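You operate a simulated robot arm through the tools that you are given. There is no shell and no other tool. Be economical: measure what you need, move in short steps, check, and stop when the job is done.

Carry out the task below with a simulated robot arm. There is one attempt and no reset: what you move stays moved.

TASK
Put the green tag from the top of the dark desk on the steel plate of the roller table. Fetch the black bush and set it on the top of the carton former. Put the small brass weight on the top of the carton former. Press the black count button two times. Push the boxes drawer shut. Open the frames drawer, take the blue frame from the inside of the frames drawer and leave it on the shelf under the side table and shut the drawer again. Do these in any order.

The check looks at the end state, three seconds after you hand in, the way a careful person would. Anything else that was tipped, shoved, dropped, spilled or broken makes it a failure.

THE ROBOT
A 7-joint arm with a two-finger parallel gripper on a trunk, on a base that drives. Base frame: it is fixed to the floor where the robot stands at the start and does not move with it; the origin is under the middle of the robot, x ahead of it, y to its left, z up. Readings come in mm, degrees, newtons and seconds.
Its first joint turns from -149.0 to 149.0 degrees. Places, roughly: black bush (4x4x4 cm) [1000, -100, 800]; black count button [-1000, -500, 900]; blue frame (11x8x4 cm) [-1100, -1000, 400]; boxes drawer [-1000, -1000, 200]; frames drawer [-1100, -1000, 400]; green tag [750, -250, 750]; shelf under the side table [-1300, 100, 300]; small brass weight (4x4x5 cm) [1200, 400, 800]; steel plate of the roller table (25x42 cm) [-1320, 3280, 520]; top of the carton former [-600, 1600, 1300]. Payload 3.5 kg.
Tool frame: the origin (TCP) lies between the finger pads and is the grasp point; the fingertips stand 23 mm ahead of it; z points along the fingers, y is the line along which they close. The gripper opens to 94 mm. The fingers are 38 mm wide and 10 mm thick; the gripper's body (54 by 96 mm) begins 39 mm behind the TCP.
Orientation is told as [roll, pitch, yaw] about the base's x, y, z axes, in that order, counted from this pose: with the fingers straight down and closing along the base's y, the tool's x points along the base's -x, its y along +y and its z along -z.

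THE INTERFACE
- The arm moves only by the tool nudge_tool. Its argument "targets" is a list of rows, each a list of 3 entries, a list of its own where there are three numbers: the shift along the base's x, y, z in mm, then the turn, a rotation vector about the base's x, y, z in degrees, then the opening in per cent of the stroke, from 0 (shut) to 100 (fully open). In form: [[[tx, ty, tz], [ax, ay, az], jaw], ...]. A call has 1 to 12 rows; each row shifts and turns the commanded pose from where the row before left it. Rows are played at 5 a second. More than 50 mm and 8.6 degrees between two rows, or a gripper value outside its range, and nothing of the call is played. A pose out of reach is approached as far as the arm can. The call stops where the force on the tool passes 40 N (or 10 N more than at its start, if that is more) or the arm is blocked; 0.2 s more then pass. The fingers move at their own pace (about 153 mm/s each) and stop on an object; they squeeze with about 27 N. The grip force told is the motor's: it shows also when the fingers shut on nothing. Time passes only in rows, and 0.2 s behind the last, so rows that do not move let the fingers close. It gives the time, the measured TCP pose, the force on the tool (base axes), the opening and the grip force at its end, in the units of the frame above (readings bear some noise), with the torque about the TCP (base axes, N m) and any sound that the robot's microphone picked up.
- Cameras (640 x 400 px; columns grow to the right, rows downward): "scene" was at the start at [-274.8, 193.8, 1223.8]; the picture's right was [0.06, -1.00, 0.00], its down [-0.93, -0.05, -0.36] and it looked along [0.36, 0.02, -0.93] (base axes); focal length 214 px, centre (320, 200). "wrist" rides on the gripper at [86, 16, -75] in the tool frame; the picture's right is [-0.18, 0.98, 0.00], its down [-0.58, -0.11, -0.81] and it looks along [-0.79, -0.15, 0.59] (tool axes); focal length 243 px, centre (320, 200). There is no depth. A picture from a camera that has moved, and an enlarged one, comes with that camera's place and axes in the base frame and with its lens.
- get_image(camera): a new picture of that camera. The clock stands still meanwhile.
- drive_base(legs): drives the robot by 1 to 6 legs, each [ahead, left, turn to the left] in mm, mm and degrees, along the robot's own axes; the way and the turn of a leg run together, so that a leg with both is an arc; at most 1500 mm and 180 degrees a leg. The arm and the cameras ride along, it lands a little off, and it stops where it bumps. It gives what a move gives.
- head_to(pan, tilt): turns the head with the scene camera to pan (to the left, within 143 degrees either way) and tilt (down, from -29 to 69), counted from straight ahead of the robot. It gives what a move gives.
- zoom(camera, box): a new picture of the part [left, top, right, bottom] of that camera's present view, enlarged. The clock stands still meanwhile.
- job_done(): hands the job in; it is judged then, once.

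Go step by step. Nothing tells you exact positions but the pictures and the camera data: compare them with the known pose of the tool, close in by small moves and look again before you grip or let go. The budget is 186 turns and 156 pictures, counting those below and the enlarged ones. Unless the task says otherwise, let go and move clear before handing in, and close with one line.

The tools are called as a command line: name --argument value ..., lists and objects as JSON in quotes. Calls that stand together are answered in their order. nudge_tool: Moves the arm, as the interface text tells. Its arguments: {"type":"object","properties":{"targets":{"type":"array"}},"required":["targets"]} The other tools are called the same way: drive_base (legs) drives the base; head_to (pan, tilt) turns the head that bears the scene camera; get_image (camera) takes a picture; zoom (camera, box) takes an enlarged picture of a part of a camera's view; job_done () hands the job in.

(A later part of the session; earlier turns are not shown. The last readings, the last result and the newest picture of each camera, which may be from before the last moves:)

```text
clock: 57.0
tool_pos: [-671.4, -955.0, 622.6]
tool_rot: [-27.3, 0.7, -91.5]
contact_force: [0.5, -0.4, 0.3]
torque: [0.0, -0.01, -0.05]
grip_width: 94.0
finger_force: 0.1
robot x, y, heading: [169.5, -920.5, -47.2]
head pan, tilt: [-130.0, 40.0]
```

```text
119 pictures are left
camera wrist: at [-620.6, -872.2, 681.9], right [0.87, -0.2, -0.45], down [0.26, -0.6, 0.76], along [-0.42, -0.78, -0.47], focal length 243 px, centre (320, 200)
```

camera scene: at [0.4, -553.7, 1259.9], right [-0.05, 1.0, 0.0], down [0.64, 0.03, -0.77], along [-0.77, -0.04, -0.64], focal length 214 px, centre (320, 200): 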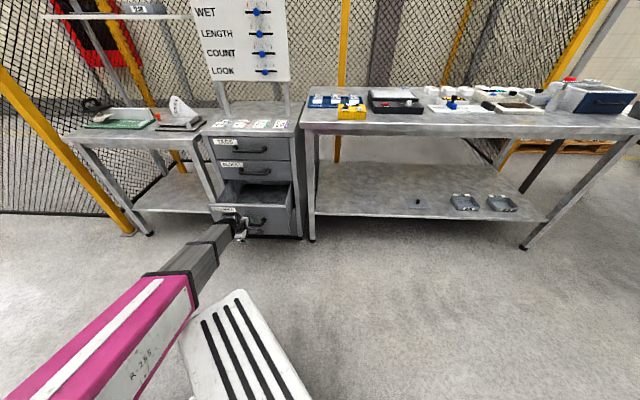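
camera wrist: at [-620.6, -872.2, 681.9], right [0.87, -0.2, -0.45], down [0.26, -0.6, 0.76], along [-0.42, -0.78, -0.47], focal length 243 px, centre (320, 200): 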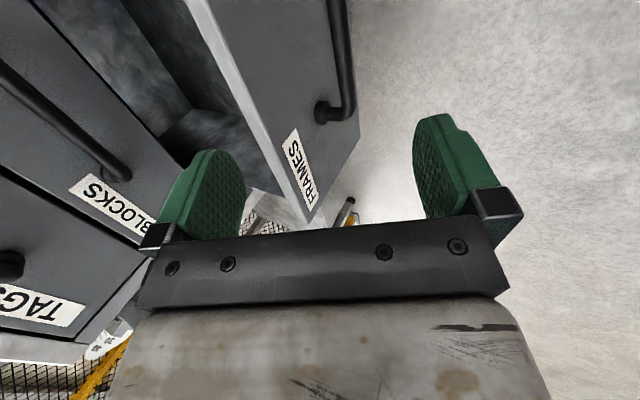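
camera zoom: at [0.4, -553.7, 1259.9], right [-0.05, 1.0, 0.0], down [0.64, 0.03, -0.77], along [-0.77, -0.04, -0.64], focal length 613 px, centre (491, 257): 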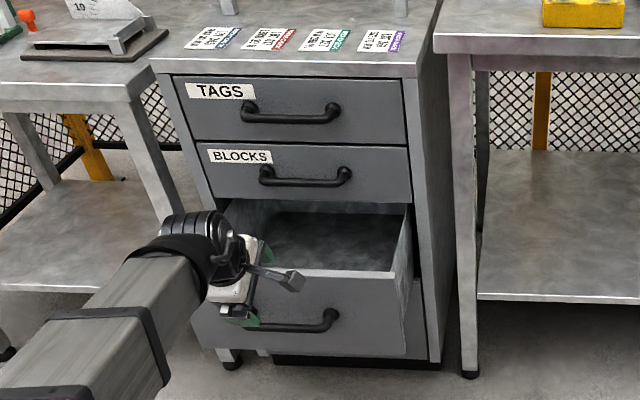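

The drawer is open ~200 mm but the frame isn't seen yet. I'll untilt and look in with the wrist camera from above.

nudge_tool --targets '[[[-10, 25, 30], [0, -7, 0], 100], [[-10, 25, 30], [0, -7, 0], 100], [[-10, 25, 30], [0, -7, 0], 100], [[-10, 25, 30], [0, -6.5, 0], 100], [[-10, 20, 30], [0, 0, 0], 100]]'

get_image --camera "wrist"

zoom --camera "scene" --box '[180, 110, 340, 250]'

```text
clock: 58.2
tool_pos: [-721.4, -836.0, 772.5]
tool_rot: [0.3, 1.3, -90.9]
contact_force: [0.8, 0.4, -0.2]
torque: [0.0, -0.02, -0.02]
grip_width: 94.0
finger_force: 0.0
robot x, y, heading: [174.0, -925.0, -47.0]
head pan, tilt: [-130.0, 40.0]
```

```text
118 pictures are left
camera wrist: at [-704.5, -752.3, 849.3], right [0.98, -0.2, 0.0], down [-0.12, -0.6, 0.79], along [-0.16, -0.78, -0.61], focal length 243 px, centre (320, 200)
```

wrist: 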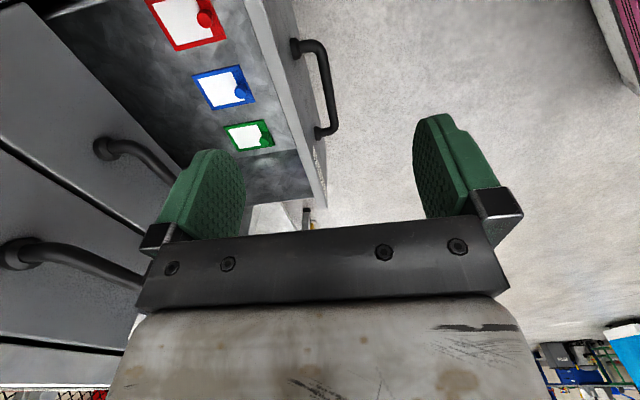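

```text
2.86 times, centred on (260, 180) of scene
camera zoom: at [0.4, -553.8, 1259.9], right [-0.05, 1.0, 0.0], down [0.64, 0.03, -0.77], along [-0.77, -0.04, -0.64], focal length 613 px, centre (491, 257)
```

zoom: 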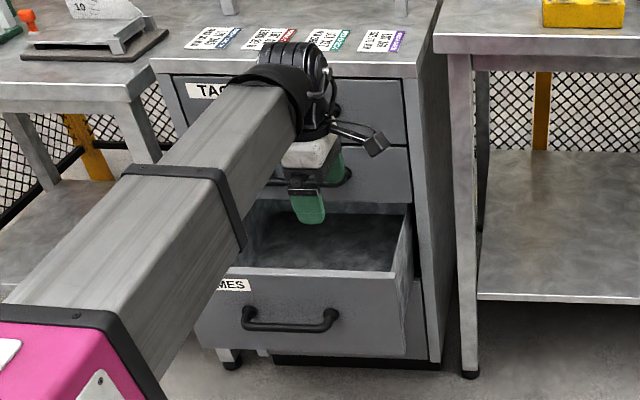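

Red, blue and green frames lie in the drawer near its front, each with a small knob. Zoom in on them.

zoom --camera "wrist" --box '[120, 0, 340, 220]'

```text
1.82 times, centred on (230, 110) of wrist
camera zoom: at [-704.5, -752.3, 849.3], right [0.98, -0.2, 0.0], down [-0.12, -0.6, 0.79], along [-0.16, -0.78, -0.61], focal length 441 px, centre (484, 364)
```

zoom: 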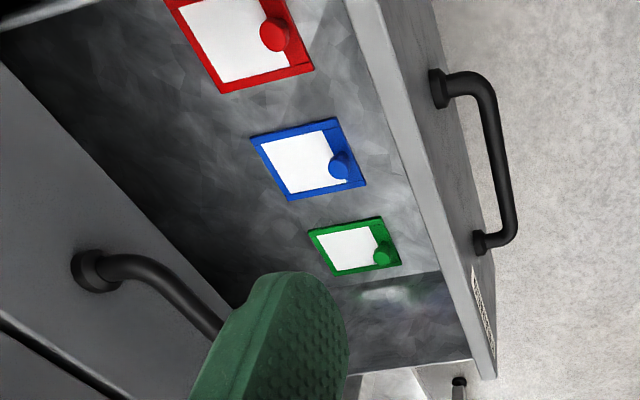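

Blue frame is the middle one, with a knob on its front border. I need the drawer open further for vertical clearance, so I'll straddle the front panel's top edge with the open fingers and pull.

nudge_tool --targets '[[[-15, -30, -30], [0, 0, 0], 100], [[-14, -30, -30], [0, 0, 0], 100], [[-14, -30, -30], [0, 0, 0], 100], [[-14, -29, -30], [0, 0, 0], 100]]'

get_image --camera "wrist"

zoom --camera "scene" --box '[180, 110, 340, 250]'

```text
clock: 59.2
tool_pos: [-779.1, -955.6, 652.1]
tool_rot: [0.1, 1.2, -91.0]
contact_force: [0.5, 0.2, 0.1]
torque: [-0.03, 0.01, -0.01]
grip_width: 93.7
finger_force: 0.0
robot x, y, heading: [172.7, -917.3, -47.0]
head pan, tilt: [-130.0, 40.0]
```

```text
115 pictures are left
camera wrist: at [-762.0, -871.9, 728.4], right [0.98, -0.2, 0.0], down [-0.12, -0.6, 0.79], along [-0.16, -0.78, -0.61], focal length 243 px, centre (320, 200)
```

wrist: 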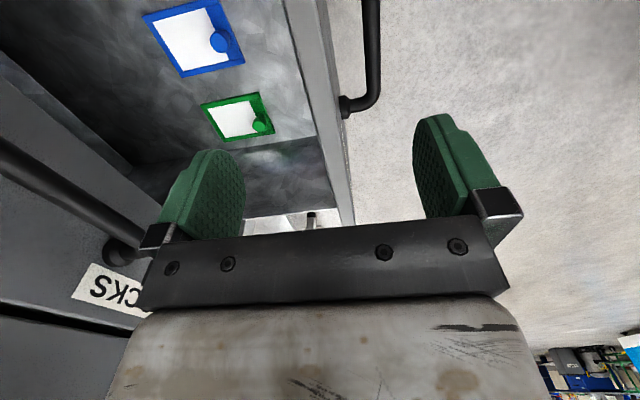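

```text
2.86 times, centred on (260, 180) of scene
camera zoom: at [0.6, -553.6, 1259.9], right [-0.05, 1.0, 0.0], down [0.64, 0.03, -0.77], along [-0.77, -0.04, -0.64], focal length 613 px, centre (491, 257)
```

zoom: 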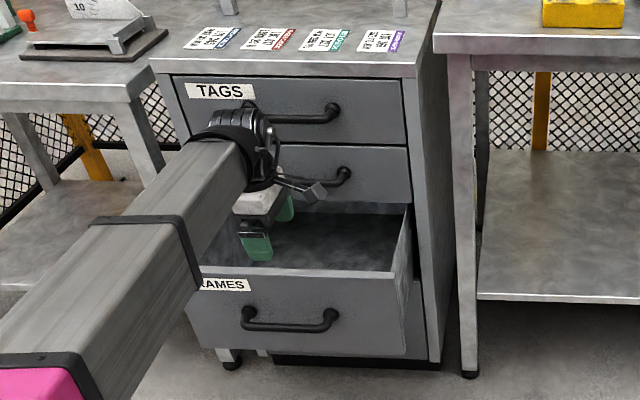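

The panel edge is between the fingers. Lower and pull back.

nudge_tool --targets '[[[0, 0, -35], [0, 0, 0], 100], [[0, 0, -35], [0, 0, 0], 100], [[0, 0, -35], [0, 0, 0], 100], [[30, 0, 0], [0, 0, 0], 100], [[30, 0, 0], [0, 0, 0], 100], [[30, 0, 0], [0, 0, 0], 100], [[30, 0, 0], [0, 0, 0], 100], [[15, 0, 0], [0, 0, 0], 100]]'

zoom --camera "scene" --box '[180, 110, 340, 250]'

get_image --camera "wrist"

```text
clock: 61.0
tool_pos: [-642.7, -954.1, 547.6]
tool_rot: [0.2, 1.3, -91.0]
contact_force: [-0.9, -0.2, 0.5]
torque: [0.02, 0.03, -0.02]
grip_width: 94.2
finger_force: 0.1
robot x, y, heading: [169.1, -922.0, -47.3]
head pan, tilt: [-130.0, 40.0]
```

```text
2.86 times, centred on (260, 180) of scene
camera zoom: at [0.4, -553.7, 1259.9], right [-0.05, 1.0, 0.0], down [0.64, 0.03, -0.77], along [-0.77, -0.04, -0.64], focal length 613 px, centre (491, 257)
```

zoom: 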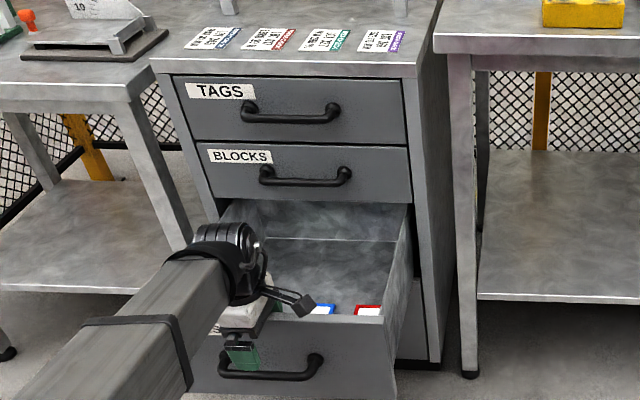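

```text
112 pictures are left
camera wrist: at [-626.1, -871.0, 623.5], right [0.98, -0.2, 0.0], down [-0.12, -0.6, 0.79], along [-0.16, -0.78, -0.61], focal length 243 px, centre (320, 200)
```

wrist: 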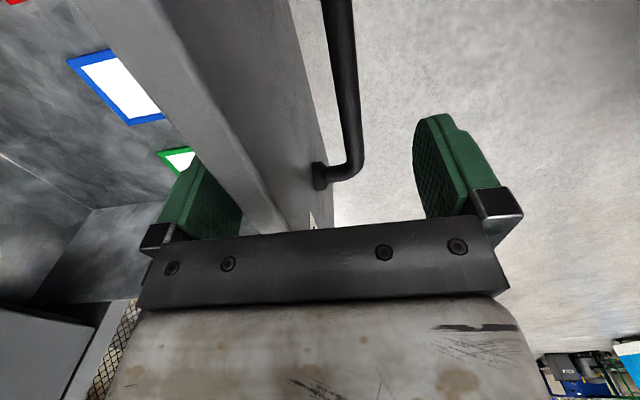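

Drawer is now ~300 mm open. Blue knob should be near (-807,-962,394). Lift and position above it.

nudge_tool --targets '[[[-12, 0, 30], [0, 0, 0], 100], [[0, 0, 45], [0, 0, 0], 100], [[0, 0, 45], [0, 0, 0], 60], [[-38, -2, 0], [0, 0, 0], 60], [[-38, -2, 0], [0, 0, 0], 60], [[-38, -2, 0], [0, 0, 0], 60], [[-38, -1, -10], [0, 0, 0], 60]]'

get_image --camera "wrist"

```text
clock: 62.6
tool_pos: [-807.5, -961.9, 657.5]
tool_rot: [0.2, 1.2, -91.0]
contact_force: [0.0, -0.2, -0.3]
torque: [0.01, -0.03, -0.05]
grip_width: 56.6
finger_force: 0.0
robot x, y, heading: [169.0, -919.0, -47.1]
head pan, tilt: [-130.0, 40.0]
```

```text
111 pictures are left
camera wrist: at [-790.8, -878.2, 733.7], right [0.98, -0.2, 0.0], down [-0.12, -0.6, 0.79], along [-0.16, -0.78, -0.61], focal length 243 px, centre (320, 200)
```

wrist: 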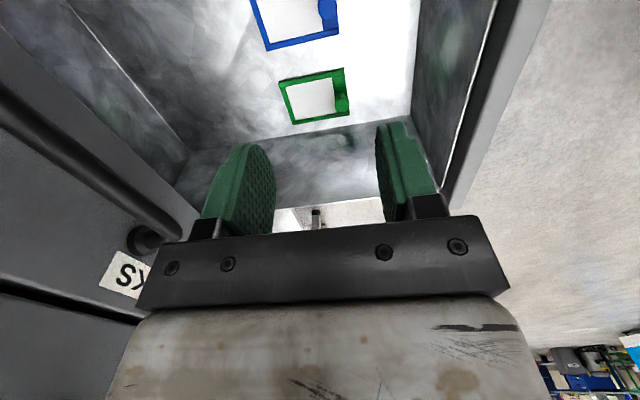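

nudge_tool --targets '[[[6, -4, -40], [0, -0.2, 0], 60], [[0, 0, -45], [1.2, 0, 0], 60], [[0, 0, -45], [0, 0, 0], 60], [[0, 0, -40], [0, 0, 0], 60]]'

get_image --camera "wrist"

zoom --camera "scene" --box '[180, 130, 340, 250]'

```text
clock: 63.6
tool_pos: [-800.6, -964.3, 486.4]
tool_rot: [0.3, 2.5, -91.0]
contact_force: [0.1, -0.4, 0.0]
torque: [0.02, -0.02, -0.02]
grip_width: 56.5
finger_force: 0.0
robot x, y, heading: [167.9, -917.2, -47.4]
head pan, tilt: [-130.0, 40.0]
```

```text
110 pictures are left
camera wrist: at [-783.7, -883.2, 564.6], right [0.98, -0.2, 0.0], down [-0.12, -0.61, 0.78], along [-0.16, -0.76, -0.63], focal length 243 px, centre (320, 200)
```

wrist: 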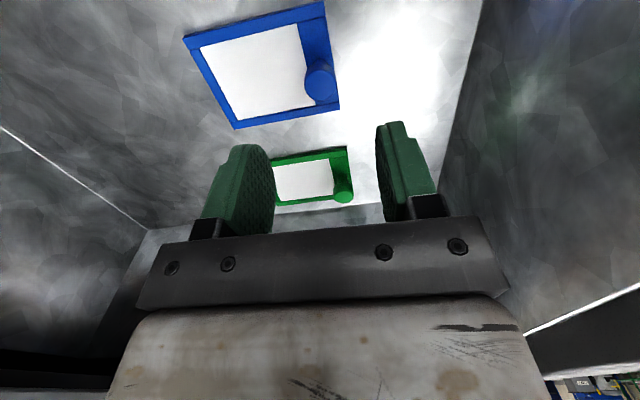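

```text
3.33 times, centred on (260, 190) of scene
camera zoom: at [0.3, -553.7, 1259.9], right [-0.05, 1.0, 0.0], down [0.64, 0.03, -0.77], along [-0.77, -0.04, -0.64], focal length 715 px, centre (520, 233)
```

zoom: 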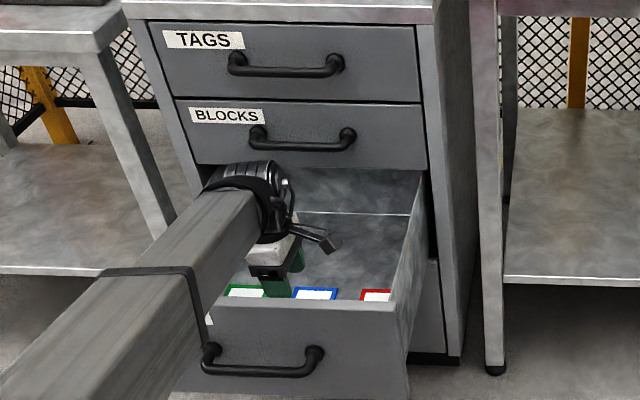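

Alignment is good; plate top ≈350, knob top ≈385. Descend around the knob.

nudge_tool --targets '[[[0, 0, -30], [0, 0, 0], 60], [[0, 0, -30], [0, 0, 0], 60], [[0, 0, -25], [0, 0, 0], 60], [[0, 0, -18], [0, 0, 0], 60]]'

get_image --camera "wrist"

```text
clock: 64.6
tool_pos: [-802.8, -964.4, 396.7]
tool_rot: [-0.3, 2.5, -91.0]
contact_force: [-0.2, 1.3, 21.5]
torque: [-0.35, 0.65, -0.03]
grip_width: 56.3
finger_force: 0.0
robot x, y, heading: [168.6, -921.4, -47.1]
head pan, tilt: [-130.0, 40.0]
stopped in row 4: the force on the tool passed its limit at 62 N (the readings are from after the stop); the commanded pose is now the measured one
```

```text
108 pictures are left
camera wrist: at [-784.3, -883.4, 474.6], right [0.98, -0.2, -0.01], down [-0.12, -0.61, 0.78], along [-0.16, -0.76, -0.62], focal length 243 px, centre (320, 200)
```

wrist: 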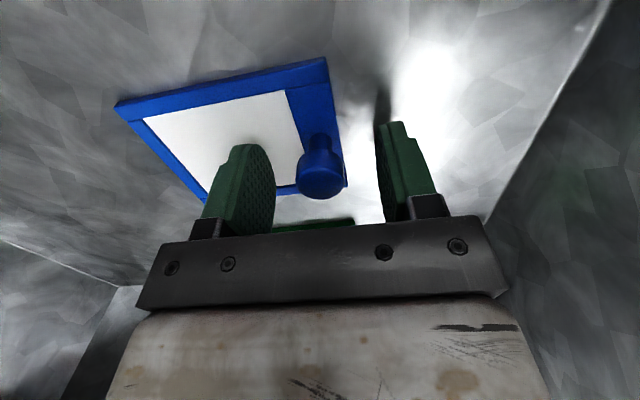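

The fingertips touched the plate (z≈374); the knob is between the fingers. Raise slightly, shift y a little, and close.

nudge_tool --targets '[[[2, 4, 4], [0, 0, 0], 60], [[0, 0, 0], [0, 0, 0], 0], [[0, 0, 0], [0, 0, 0], 0], [[0, 0, 0], [0, 0, 0], 0]]'

get_image --camera "wrist"

```text
clock: 65.6
tool_pos: [-800.2, -960.4, 398.6]
tool_rot: [0.0, 2.6, -90.9]
contact_force: [-0.9, -0.9, 0.7]
torque: [0.01, 0.03, 0.06]
grip_width: 20.5
finger_force: 27.3
robot x, y, heading: [169.6, -921.7, -47.1]
head pan, tilt: [-130.0, 40.0]
```

```text
107 pictures are left
camera wrist: at [-782.7, -879.4, 476.8], right [0.98, -0.2, -0.01], down [-0.12, -0.61, 0.78], along [-0.16, -0.76, -0.62], focal length 243 px, centre (320, 200)
```

wrist: 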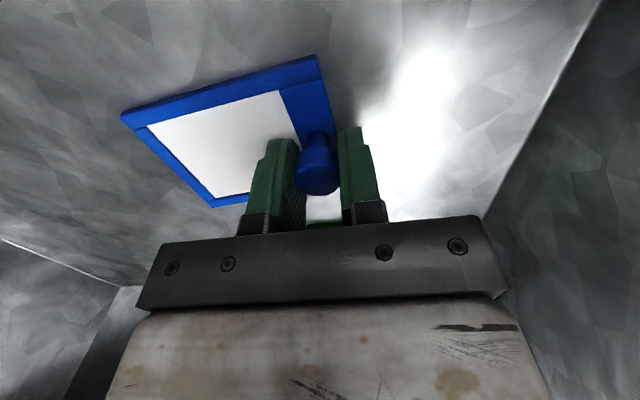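

Gripped the knob at 20 mm. Lift and check.

nudge_tool --targets '[[[0, 0, 20], [0, 0, 0], 0], [[0, 0, 40], [0, 0, 0], 0], [[0, 0, 45], [0, 0, 0], 0], [[0, 0, 45], [0, 0, 0], 0], [[0, 0, 45], [0, 0, 0], 0]]'

get_image --camera "wrist"

get_image --camera "scene"

```text
clock: 66.8
tool_pos: [-800.3, -960.9, 595.6]
tool_rot: [0.0, 2.5, -90.9]
contact_force: [0.8, -0.2, -1.2]
torque: [0.01, -0.01, 0.01]
grip_width: 20.6
finger_force: 26.9
robot x, y, heading: [171.1, -922.1, -46.9]
head pan, tilt: [-130.0, 40.0]
```

```text
106 pictures are left
camera wrist: at [-782.4, -879.0, 672.3], right [0.98, -0.2, -0.01], down [-0.12, -0.61, 0.78], along [-0.16, -0.76, -0.62], focal length 243 px, centre (320, 200)
```

wrist: 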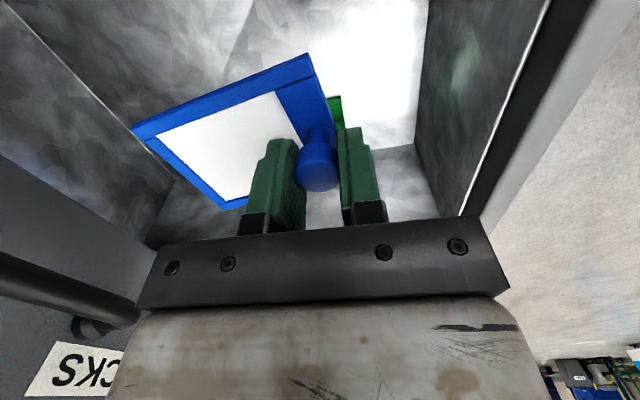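

```text
105 pictures are left
camera scene: at [0.4, -553.7, 1259.9], right [-0.05, 1.0, 0.0], down [0.64, 0.03, -0.77], along [-0.77, -0.04, -0.64], focal length 214 px, centre (320, 200)
```

scene: 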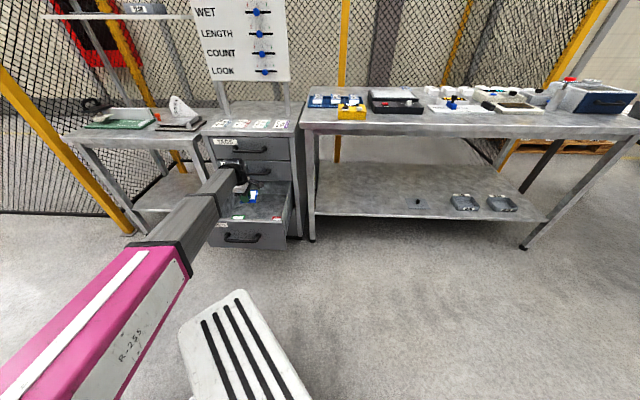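

Frame is held. Raise, pull in, then drive to the free area in front of the shelf (keeping clear of the desk corner).

nudge_tool --targets '[[[0, 0, 45], [0, 0, 0], 0], [[0, 0, 45], [0, 0, 0], 0], [[40, 0, 0], [0, 0, 0], 0], [[40, 0, 0], [0, 0, 0], 0], [[40, 0, 0], [0, 0, 0], 0], [[40, 0, 0], [0, 0, 0], 0]]'

drive_base --legs '[[-95, -102, 0], [-450, 420, 0]]'

head_to --pan -120 --tilt 42

get_image --camera "scene"

get_image --camera "wrist"

```text
clock: 68.2
tool_pos: [-641.2, -960.7, 684.4]
tool_rot: [-0.2, 2.5, -91.0]
contact_force: [0.2, 0.1, 0.3]
torque: [0.0, -0.02, -0.02]
grip_width: 20.9
finger_force: 27.1
robot x, y, heading: [173.2, -919.2, -47.1]
head pan, tilt: [-130.0, 40.0]
```

```text
clock: 72.6
tool_pos: [-780.3, -338.2, 683.6]
tool_rot: [-0.1, 2.4, -91.4]
contact_force: [-0.4, -0.3, -0.1]
torque: [0.0, -0.01, -0.01]
grip_width: 20.5
finger_force: 26.8
robot x, y, heading: [34.5, -299.8, -47.1]
head pan, tilt: [-130.0, 40.0]
```

```text
clock: 73.3
tool_pos: [-779.6, -337.7, 684.0]
tool_rot: [-0.1, 2.5, -91.4]
contact_force: [-1.1, 0.8, 0.2]
torque: [0.0, -0.01, 0.04]
grip_width: 20.7
finger_force: 26.5
robot x, y, heading: [33.8, -304.6, -47.4]
head pan, tilt: [-120.0, 42.0]
```

```text
104 pictures are left
camera scene: at [-132.7, 52.1, 1256.9], right [-0.22, 0.98, 0.0], down [0.65, 0.14, -0.74], along [-0.73, -0.16, -0.67], focal length 214 px, centre (320, 200)
```

scene: 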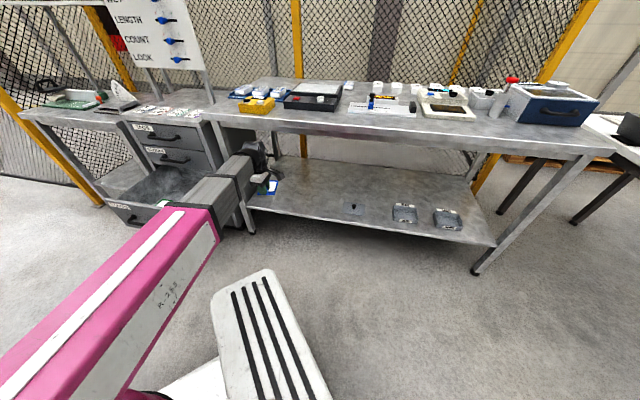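

```text
103 pictures are left
camera wrist: at [-762.2, -255.6, 762.0], right [0.98, -0.21, -0.01], down [-0.12, -0.61, 0.78], along [-0.17, -0.76, -0.62], focal length 243 px, centre (320, 200)
```

wrist: 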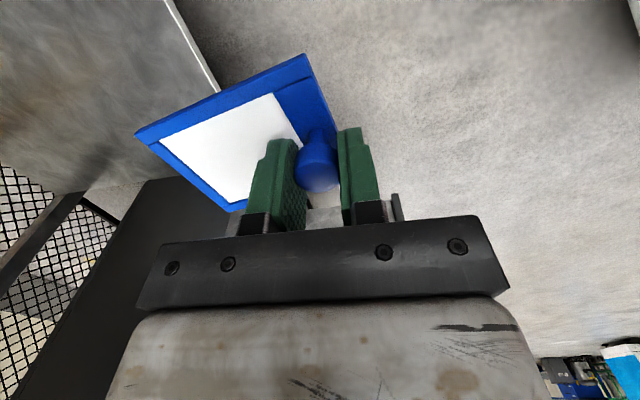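

Shelf front edge is at x≈-1005. Move the base 60 mm closer, then lower and extend under the table top.

drive_base --legs '[[-41, -44, 0]]'

nudge_tool --targets '[[[-10, 0, -40], [0, 0, 0], 0], [[-10, 0, -40], [0, 0, 0], 0], [[-10, 0, -40], [0, 0, 0], 0], [[-10, 0, -40], [0, 0, 0], 0], [[-10, 0, -40], [0, 0, 0], 0], [[-40, 0, -10], [0, 0, 0], 0], [[-40, 0, -10], [0, 0, 0], 0], [[-40, 0, -10], [0, 0, 0], 0], [[-35, 0, -10], [0, 0, 0], 0]]'

get_image --camera "scene"

get_image --camera "wrist"

```text
clock: 74.3
tool_pos: [-841.2, -336.7, 684.3]
tool_rot: [0.0, 2.5, -91.4]
contact_force: [-0.3, -0.3, -1.0]
torque: [0.0, -0.02, -0.02]
grip_width: 20.6
finger_force: 27.1
robot x, y, heading: [-30.4, -302.1, -47.3]
head pan, tilt: [-120.0, 42.0]
```

```text
clock: 76.3
tool_pos: [-1045.9, -335.5, 442.7]
tool_rot: [0.0, 2.5, -91.5]
contact_force: [0.4, -0.5, 0.4]
torque: [-0.03, -0.01, -0.04]
grip_width: 20.5
finger_force: 26.7
robot x, y, heading: [-26.7, -303.0, -47.4]
head pan, tilt: [-120.0, 42.0]
```

```text
102 pictures are left
camera scene: at [-192.8, 52.8, 1256.9], right [-0.22, 0.98, 0.0], down [0.65, 0.14, -0.74], along [-0.73, -0.16, -0.67], focal length 214 px, centre (320, 200)
```

scene: 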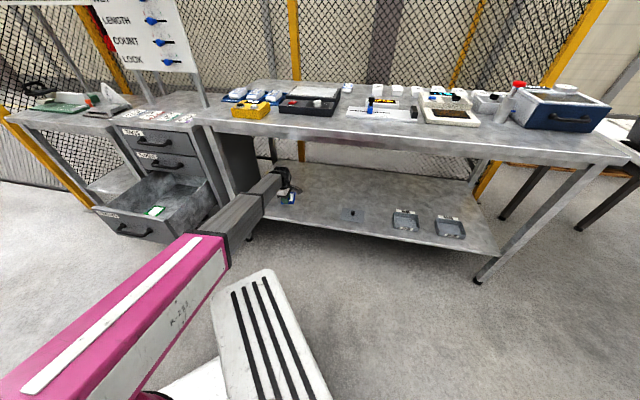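

```text
101 pictures are left
camera wrist: at [-1027.3, -253.9, 521.4], right [0.98, -0.21, -0.01], down [-0.12, -0.61, 0.78], along [-0.17, -0.76, -0.62], focal length 243 px, centre (320, 200)
```

wrist: 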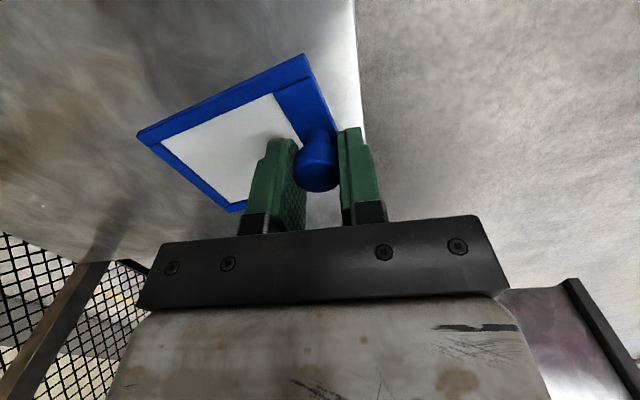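

Fully over the shelf; extend 25 mm further for margin, then lower until contact.

nudge_tool --targets '[[[-25, 0, -20], [0, 0, 0], 0], [[0, 0, -20], [0, 0, 0], 0], [[0, 0, -12], [0, 0, 0], 0], [[0, 0, -10], [0, 0, 0], 0], [[0, 0, -8], [0, 0, 0], 0], [[0, 0, -8], [0, 0, 0], 0]]'

get_image --camera "wrist"

```text
clock: 77.7
tool_pos: [-1070.0, -335.4, 366.5]
tool_rot: [0.0, 2.6, -91.4]
contact_force: [-0.1, 0.4, -0.9]
torque: [0.0, 0.0, 0.04]
grip_width: 20.5
finger_force: 26.9
robot x, y, heading: [-28.8, -302.2, -47.4]
head pan, tilt: [-120.0, 42.0]
```

```text
100 pictures are left
camera wrist: at [-1052.5, -254.2, 443.8], right [0.98, -0.21, -0.01], down [-0.12, -0.61, 0.78], along [-0.17, -0.76, -0.62], focal length 243 px, centre (320, 200)
```

wrist: 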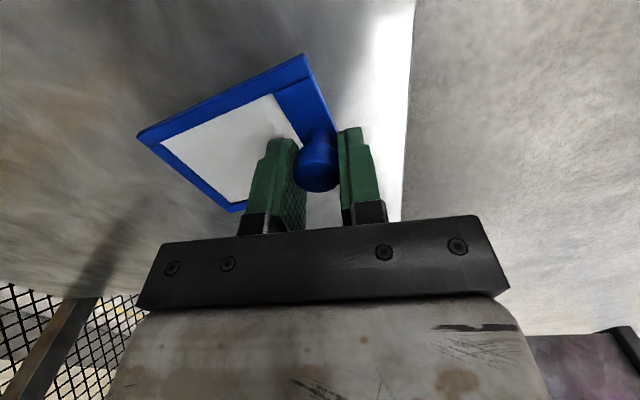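

nudge_tool --targets '[[[0, 0, -6], [0, 0, 0], 0], [[0, 0, -6], [0, 0, 0], 0], [[0, 0, -6], [0, 0, 0], 0], [[0, 0, -6], [0, 0, 0], 0], [[0, 0, -6], [0, 0, 0], 0], [[0, 0, -6], [0, 0, 0], 0]]'

get_image --camera "wrist"

```text
clock: 79.1
tool_pos: [-1069.9, -336.9, 332.6]
tool_rot: [-0.1, 2.6, -91.4]
contact_force: [-1.8, -0.7, 19.6]
torque: [0.08, -0.02, -0.03]
grip_width: 20.5
finger_force: 26.5
robot x, y, heading: [-26.3, -304.7, -47.6]
head pan, tilt: [-120.0, 42.0]
```

```text
99 pictures are left
camera wrist: at [-1052.4, -254.4, 409.8], right [0.98, -0.21, -0.01], down [-0.12, -0.61, 0.78], along [-0.17, -0.76, -0.62], focal length 243 px, centre (320, 200)
```

wrist: 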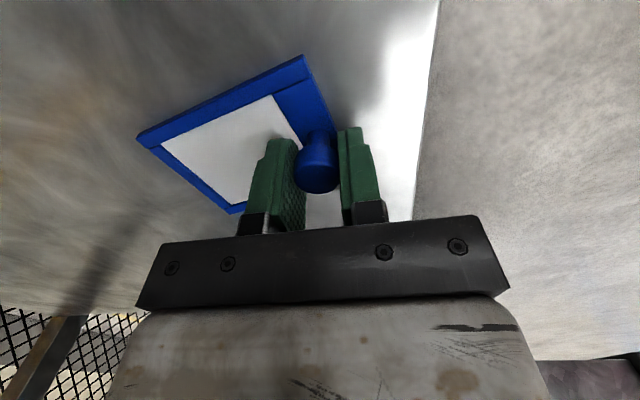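

Contact force 20 N — it rests on the shelf. Release and back out.

nudge_tool --targets '[[[0, 0, 2], [0, 0, 0], 0], [[0, 0, 0], [0, 0, 0], 60], [[0, 0, 0], [0, 0, 0], 60], [[0, 0, 25], [0, 0, 0], 60], [[0, 0, 40], [0, 0, 0], 60], [[0, 0, 40], [0, 0, 0], 60]]'

get_image --camera "wrist"

```text
clock: 80.5
tool_pos: [-1070.1, -334.3, 437.8]
tool_rot: [0.0, 2.4, -91.4]
contact_force: [0.4, 0.2, -0.3]
torque: [-0.01, 0.01, -0.01]
grip_width: 56.4
finger_force: 0.0
robot x, y, heading: [-28.2, -303.3, -47.4]
head pan, tilt: [-120.0, 42.0]
```

```text
98 pictures are left
camera wrist: at [-1052.4, -253.6, 514.8], right [0.98, -0.21, -0.01], down [-0.12, -0.61, 0.78], along [-0.17, -0.76, -0.62], focal length 243 px, centre (320, 200)
```

wrist: 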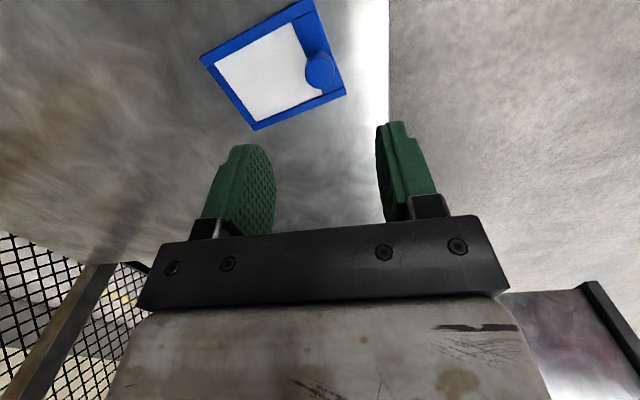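

The blue frame is on the shelf. Retract, rise, and go to the count button.

nudge_tool --targets '[[[45, 0, 5], [0, 0, 0], 60], [[45, 0, 5], [0, 0, 0], 60], [[45, 0, 10], [0, 0, 0], 60], [[45, 0, 20], [0, 0, 0], 60], [[25, 0, 43], [0, 0, 0], 0], [[0, 0, 50], [0, 0, 0], 0], [[0, 0, 50], [0, 0, 0], 0], [[0, 0, 50], [0, 0, 0], 0], [[0, 0, 50], [0, 0, 0], 0], [[0, 0, 50], [0, 0, 0], 0], [[0, 0, 50], [0, 0, 0], 0], [[0, 0, 50], [0, 0, 0], 0]]'

nudge_tool --targets '[[[0, 0, 50], [0, 0, 0], 0], [[0, 0, 50], [0, 0, 0], 0], [[0, 0, 50], [0, 0, 0], 0]]'

drive_base --legs '[[30, -185, 0]]'

get_image --camera "wrist"

get_image --camera "scene"

```text
clock: 83.1
tool_pos: [-865.5, -333.8, 872.7]
tool_rot: [0.0, 2.6, -91.3]
contact_force: [0.1, -0.1, 0.3]
torque: [0.0, 0.0, 0.01]
grip_width: 0.2
finger_force: 26.7
robot x, y, heading: [-30.3, -301.0, -47.4]
head pan, tilt: [-120.0, 42.0]
```

```text
clock: 83.9
tool_pos: [-865.6, -336.0, 1019.4]
tool_rot: [0.0, 2.5, -91.3]
contact_force: [0.2, 0.3, 0.3]
torque: [0.02, 0.0, 0.0]
grip_width: 0.3
finger_force: 27.3
robot x, y, heading: [-27.3, -303.0, -47.4]
head pan, tilt: [-120.0, 42.0]
```

```text
clock: 85.4
tool_pos: [-979.8, -481.5, 1020.2]
tool_rot: [0.0, 2.5, -91.5]
contact_force: [-0.6, -1.0, 0.8]
torque: [-0.02, 0.01, -0.02]
grip_width: 0.3
finger_force: 26.6
robot x, y, heading: [-144.1, -446.6, -47.3]
head pan, tilt: [-120.0, 42.0]
```

```text
97 pictures are left
camera wrist: at [-961.7, -400.1, 1097.3], right [0.98, -0.21, -0.01], down [-0.12, -0.61, 0.78], along [-0.17, -0.76, -0.62], focal length 243 px, centre (320, 200)
```

wrist: 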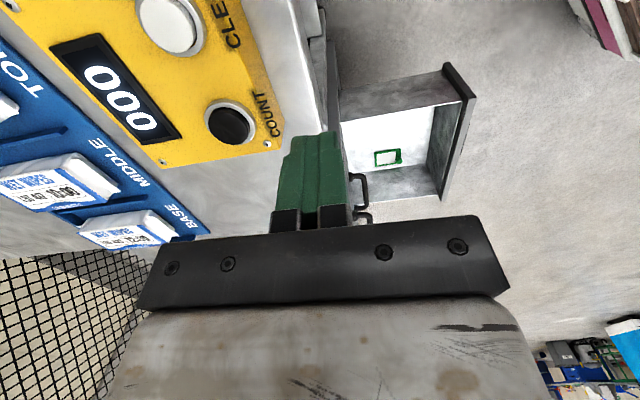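

```text
96 pictures are left
camera scene: at [-307.8, -93.4, 1256.9], right [-0.22, 0.98, 0.0], down [0.65, 0.14, -0.74], along [-0.73, -0.16, -0.67], focal length 214 px, centre (320, 200)
```

scene: 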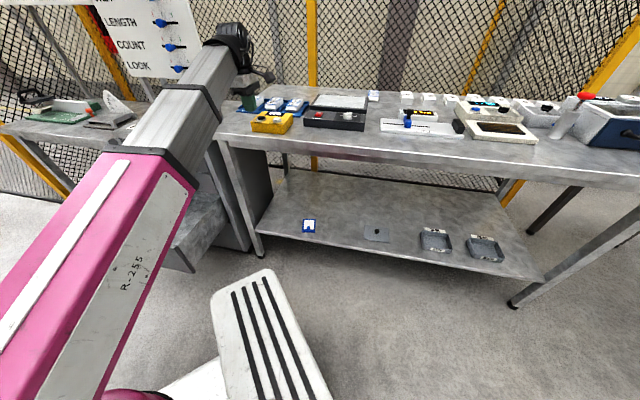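

Button ≈(-1048,-487,~945). Move above it with closed fingers.

nudge_tool --targets '[[[-34, -3, 0], [0, 0, 0], 0], [[-34, -3, -15], [0, 0, 0], 0]]'

get_image --camera "wrist"

zoom --camera "scene" --box '[200, 70, 320, 150]'

```text
clock: 86.0
tool_pos: [-1047.4, -488.3, 1005.1]
tool_rot: [-0.1, 2.4, -91.5]
contact_force: [0.1, -0.1, 0.1]
torque: [0.01, -0.01, 0.0]
grip_width: 0.1
finger_force: 27.1
robot x, y, heading: [-139.6, -444.1, -47.4]
head pan, tilt: [-120.0, 42.0]
```

```text
95 pictures are left
camera wrist: at [-1030.2, -406.8, 1083.0], right [0.98, -0.21, -0.01], down [-0.12, -0.61, 0.78], along [-0.17, -0.76, -0.62], focal length 243 px, centre (320, 200)
```

wrist: 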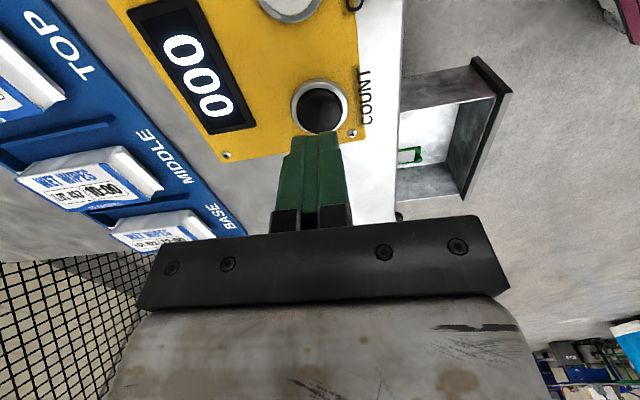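

```text
5.00 times, centred on (260, 110) of scene
camera zoom: at [-307.8, -93.4, 1256.9], right [-0.22, 0.98, 0.0], down [0.65, 0.14, -0.74], along [-0.73, -0.16, -0.67], focal length 1072 px, centre (620, 650)
```

zoom: 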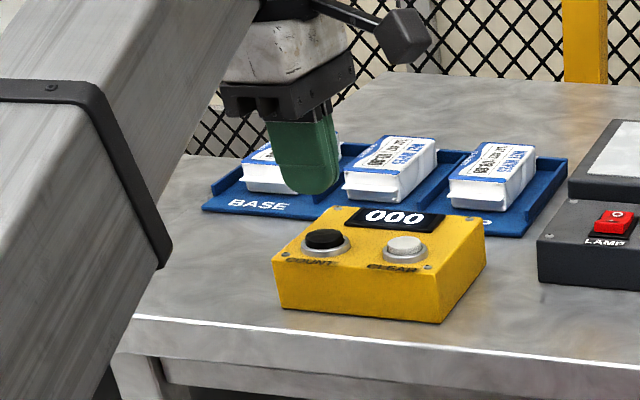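

Aligned: button top ≈943 so contact at TCP≈966. Press gently.

nudge_tool --targets '[[[-1, 1.5, -25], [0, 0, 0], 0], [[0, 0, -10], [0, 0, 0], 0], [[0, 0, -4], [0, 0, 0], 0], [[0, 0, -3], [0, 0, 0], 0], [[0, 0, -3], [0, 0, 0], 0]]'

zoom --camera "wrist" --box '[100, 0, 420, 200]'

```text
clock: 87.2
tool_pos: [-1048.0, -486.6, 964.3]
tool_rot: [-0.1, 2.3, -91.3]
contact_force: [6.4, -0.3, 27.0]
torque: [-0.36, -0.15, -0.01]
grip_width: 0.0
finger_force: 27.1
robot x, y, heading: [-140.6, -446.5, -47.7]
head pan, tilt: [-120.0, 42.0]
heard: click
stopped in row 5: the force on the tool passed its limit at 48 N (the readings are from after the stop); the commanded pose is now the measured one
```

```text
2.00 times, centred on (260, 100) of wrist
camera zoom: at [-1029.9, -405.3, 1042.4], right [0.98, -0.21, -0.01], down [-0.12, -0.61, 0.78], along [-0.17, -0.76, -0.62], focal length 485 px, centre (440, 400)
```

zoom: 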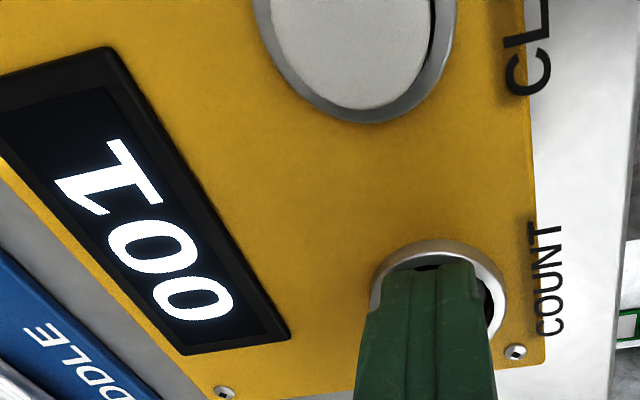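

Display reads 001 after a click. Lift and press once more.

nudge_tool --targets '[[[0, 0, 10], [0, 0, 0], 0], [[0, 0, 5], [0, 0, 0], 0], [[0, 0, 0], [0, 0, 0], 0]]'

zoom --camera "wrist" --box '[100, 0, 420, 200]'

nudge_tool --targets '[[[0, 0, -8], [0, 0, 0], 0], [[0, 0, -4], [0, 0, 0], 0], [[0, 0, -2], [0, 0, 0], 0], [[0, 0, -1], [0, 0, 0], 0]]'

zoom --camera "wrist" --box '[100, 0, 420, 200]'

```text
clock: 88.0
tool_pos: [-1049.9, -487.0, 977.6]
tool_rot: [-0.1, 2.4, -91.3]
contact_force: [0.0, -0.9, -0.3]
torque: [0.01, 0.0, 0.03]
grip_width: 0.0
finger_force: 26.5
robot x, y, heading: [-142.6, -446.1, -47.6]
head pan, tilt: [-120.0, 42.0]
```

```text
2.00 times, centred on (260, 100) of wrist
camera zoom: at [-1031.0, -405.3, 1055.2], right [0.98, -0.21, -0.01], down [-0.12, -0.61, 0.78], along [-0.17, -0.76, -0.62], focal length 485 px, centre (440, 400)
```

zoom: 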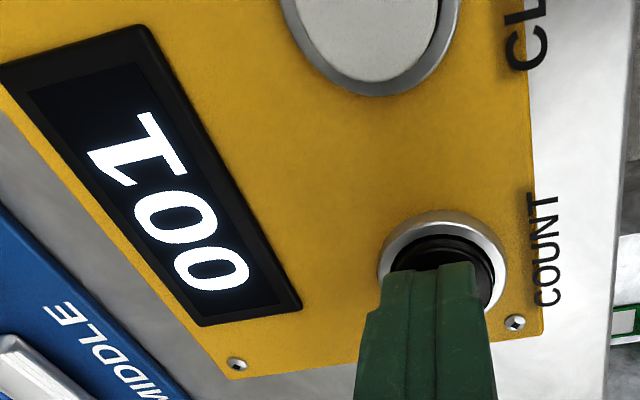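

```text
clock: 89.0
tool_pos: [-1049.0, -486.6, 963.2]
tool_rot: [-0.3, 2.5, -91.3]
contact_force: [-1.5, -0.3, 30.8]
torque: [-0.39, 0.05, -0.02]
grip_width: 0.1
finger_force: 26.9
robot x, y, heading: [-142.8, -446.1, -47.1]
head pan, tilt: [-120.0, 42.0]
heard: click
```

```text
2.00 times, centred on (260, 100) of wrist
camera zoom: at [-1030.5, -405.3, 1041.6], right [0.98, -0.21, -0.01], down [-0.12, -0.61, 0.78], along [-0.17, -0.76, -0.62], focal length 485 px, centre (440, 400)
```

zoom: 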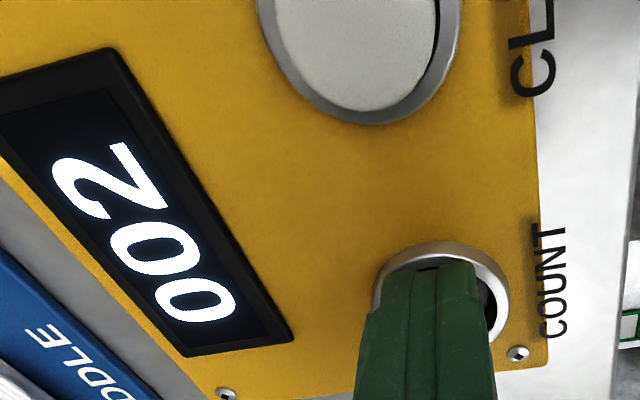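

Count reads 002. Now go to shut the frames drawer: rise, retract, rotate to yaw 180, lower, and drive back in front of the drawer.

nudge_tool --targets '[[[0, 0, 45], [0, 0, 0], 0], [[45, 0, 5], [0, 0, -8.2], 0], [[45, 0, 0], [0, 0, -8.2], 0], [[45, 0, 0], [0, 0, -8.2], 0], [[20, 0, -30], [0, 0, -8.2], 0], [[0, 0, -45], [0, 0, -8.2], 0], [[0, 0, -45], [0, 0, -8.2], 0], [[0, 0, -45], [0, 0, -8.2], 0], [[0, 0, -45], [0, 0, -8.2], 0], [[0, 0, -45], [0, 0, -8.2], 0], [[0, 0, -45], [0, 0, -8.2], 0], [[0, 0, -10], [0, 0, -6.5], 0]]'

drive_base --legs '[[415, -58, 0]]'

head_to --pan -130 --tilt 42

get_image --camera "scene"

get_image --camera "wrist"

```text
clock: 91.6
tool_pos: [-893.4, -486.5, 703.0]
tool_rot: [-0.2, 2.5, -180.0]
contact_force: [0.4, -0.2, -0.5]
torque: [-0.01, -0.04, 0.0]
grip_width: 0.2
finger_force: 27.1
robot x, y, heading: [-141.7, -443.1, -47.7]
head pan, tilt: [-120.0, 42.0]
```

```text
clock: 94.1
tool_pos: [-656.4, -830.3, 701.7]
tool_rot: [-0.1, 2.5, 180.0]
contact_force: [0.1, 0.3, -0.9]
torque: [0.0, 0.0, 0.04]
grip_width: 0.2
finger_force: 27.4
robot x, y, heading: [92.1, -792.7, -47.7]
head pan, tilt: [-120.0, 42.0]
```

```text
clock: 94.9
tool_pos: [-656.8, -830.6, 701.6]
tool_rot: [-0.2, 2.4, 180.0]
contact_force: [-0.6, 0.5, -0.3]
torque: [0.03, 0.04, 0.0]
grip_width: 0.1
finger_force: 27.4
robot x, y, heading: [91.4, -792.1, -47.7]
head pan, tilt: [-130.0, 42.0]
```

```text
90 pictures are left
camera scene: at [-72.0, -424.1, 1256.9], right [-0.04, 1.0, 0.0], down [0.67, 0.03, -0.74], along [-0.74, -0.03, -0.67], focal length 214 px, centre (320, 200)
```

scene: 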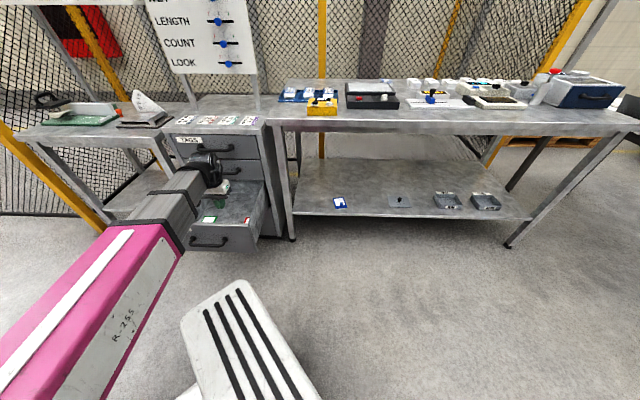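

```text
89 pictures are left
camera wrist: at [-574.2, -848.0, 780.0], right [-0.18, -0.98, -0.01], down [-0.61, 0.11, 0.78], along [-0.77, 0.15, -0.62], focal length 243 px, centre (320, 200)
```

wrist: 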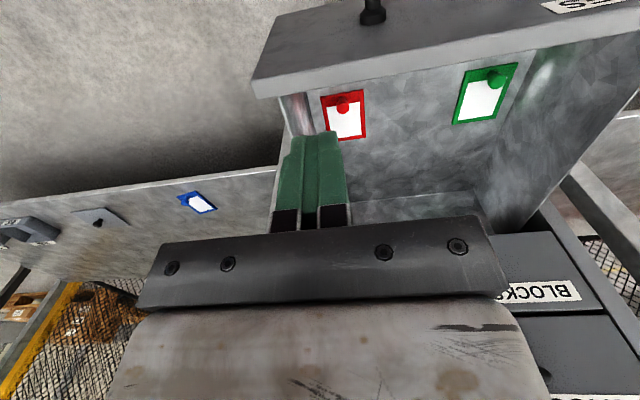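

Panel outer face ≈-670. Lower in front of its right part with 20° tilt.

nudge_tool --targets '[[[20, 5, -10], [0, 7.5, 0], 0], [[20, 5, -20], [0, 7.5, 0], 0], [[5, 5, -35], [0, 7.5, 0], 0], [[0, 0, -35], [0, 0, 0], 0], [[0, 0, -35], [0, 0, 0], 0], [[0, 0, -35], [0, 0, 0], 0]]'

get_image --camera "wrist"

```text
clock: 96.3
tool_pos: [-612.5, -815.5, 531.7]
tool_rot: [-0.2, -20.2, 180.0]
contact_force: [0.2, 0.8, -0.7]
torque: [0.0, 0.0, -0.02]
grip_width: 0.0
finger_force: 27.3
robot x, y, heading: [95.5, -793.2, -47.6]
head pan, tilt: [-130.0, 42.0]
```

```text
88 pictures are left
camera wrist: at [-505.6, -833.4, 571.3], right [-0.17, -0.98, 0.06], down [-0.27, 0.11, 0.96], along [-0.95, 0.15, -0.28], focal length 243 px, centre (320, 200)
```

wrist: 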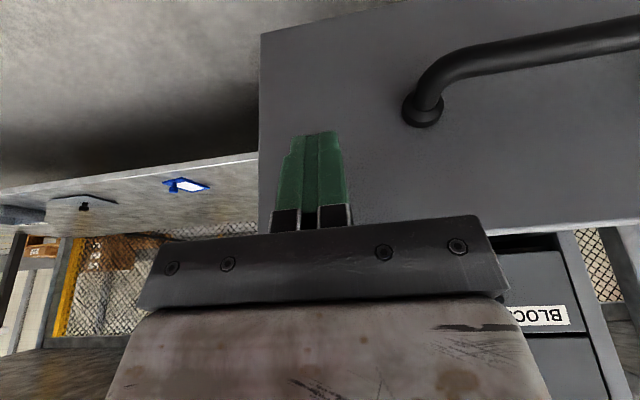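

Push with the arm, then the base.

nudge_tool --targets '[[[-30, 0, 0], [0, 0, 0], 0], [[-30, 0, 0], [0, 0, 0], 0], [[-30, 0, 0], [0, 0, 0], 0], [[-30, 0, 0], [0, 0, 0], 0], [[-30, 0, 0], [0, 0, 0], 0], [[-30, 0, 0], [0, 0, 0], 0], [[-30, 0, 0], [0, 0, 0], 0], [[-30, 0, 0], [0, 0, 0], 0]]'

drive_base --legs '[[-70, -77, 0]]'

get_image --camera "wrist"

```text
clock: 98.1
tool_pos: [-853.3, -814.6, 531.7]
tool_rot: [-0.1, -20.3, 180.0]
contact_force: [0.7, 0.0, -0.2]
torque: [-0.03, -0.01, 0.02]
grip_width: 0.0
finger_force: 26.6
robot x, y, heading: [95.0, -791.8, -48.0]
head pan, tilt: [-130.0, 42.0]
```

```text
clock: 99.2
tool_pos: [-956.4, -815.7, 531.9]
tool_rot: [-0.2, -20.1, 179.9]
contact_force: [0.0, -0.4, -0.4]
torque: [0.01, 0.01, -0.03]
grip_width: 0.0
finger_force: 27.5
robot x, y, heading: [-10.3, -796.2, -48.0]
head pan, tilt: [-130.0, 42.0]
```

```text
87 pictures are left
camera wrist: at [-849.7, -833.4, 571.7], right [-0.17, -0.98, 0.06], down [-0.27, 0.11, 0.96], along [-0.95, 0.15, -0.28], focal length 243 px, centre (320, 200)
```

wrist: 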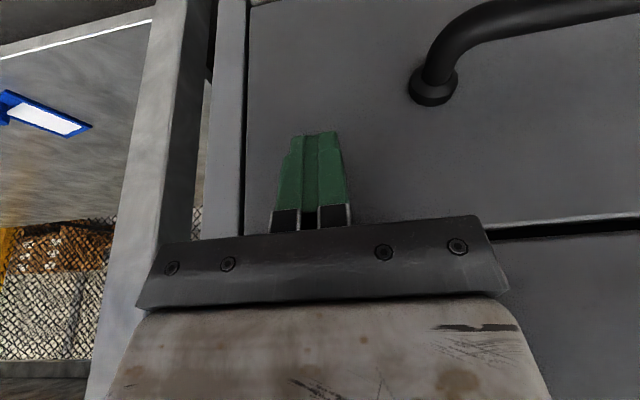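

nudge_tool --targets '[[[-5, 0, 0], [0, 0, 0], 0], [[-5, 0, 0], [0, 0, 0], 0], [[-5, 0, 0], [0, 0, 0], 0]]'

nudge_tool --targets '[[[40, 0, 0], [0, 0, 0], 0], [[40, 0, 0], [0, -5, 0], 0], [[20, 0, 40], [0, -5, 0], 0], [[0, 0, 45], [0, -5, 0], 0], [[0, 0, 45], [0, -5, 0], 0], [[0, 0, 45], [0, 0, 0], 0]]'

zoom --camera "scene" --box '[160, 90, 400, 260]'

get_image --camera "wrist"

```text
clock: 99.8
tool_pos: [-957.7, -815.5, 531.4]
tool_rot: [-0.1, -19.8, -180.0]
contact_force: [4.3, -0.8, 1.1]
torque: [-0.01, 0.28, 0.08]
grip_width: 0.3
finger_force: 27.0
robot x, y, heading: [-12.1, -790.4, -48.0]
head pan, tilt: [-130.0, 42.0]
stopped in row 2: the force on the tool passed its limit at 47 N (the readings are from after the stop); the commanded pose is now the measured one
```

```text
clock: 101.2
tool_pos: [-857.6, -815.1, 706.1]
tool_rot: [-0.2, 0.4, -180.0]
contact_force: [-0.3, -0.9, 0.9]
torque: [-0.01, -0.02, 0.03]
grip_width: 0.0
finger_force: 26.7
robot x, y, heading: [-11.4, -792.2, -47.7]
head pan, tilt: [-130.0, 42.0]
```

```text
2.35 times, centred on (280, 175) of scene
camera zoom: at [-175.7, -424.5, 1256.9], right [-0.04, 1.0, 0.0], down [0.67, 0.03, -0.74], along [-0.74, -0.03, -0.67], focal length 505 px, centre (414, 259)
```

zoom: 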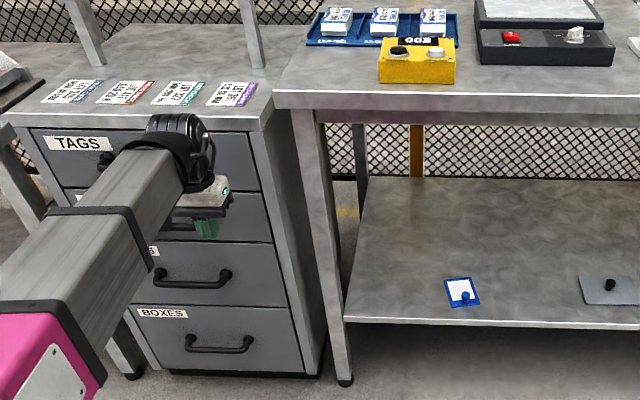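

```text
85 pictures are left
camera wrist: at [-772.7, -833.0, 780.6], right [-0.18, -0.98, 0.0], down [-0.59, 0.11, 0.8], along [-0.79, 0.15, -0.6], focal length 243 px, centre (320, 200)
```

wrist: 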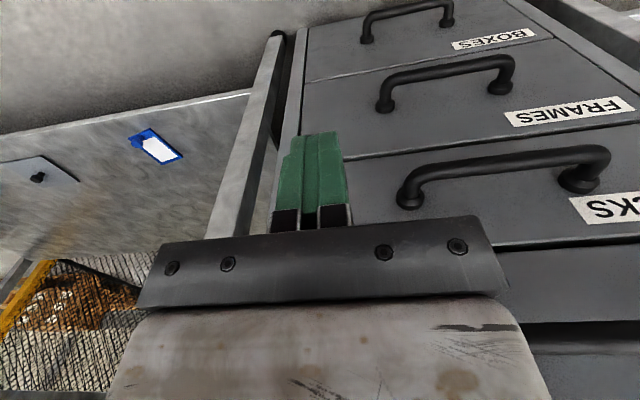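

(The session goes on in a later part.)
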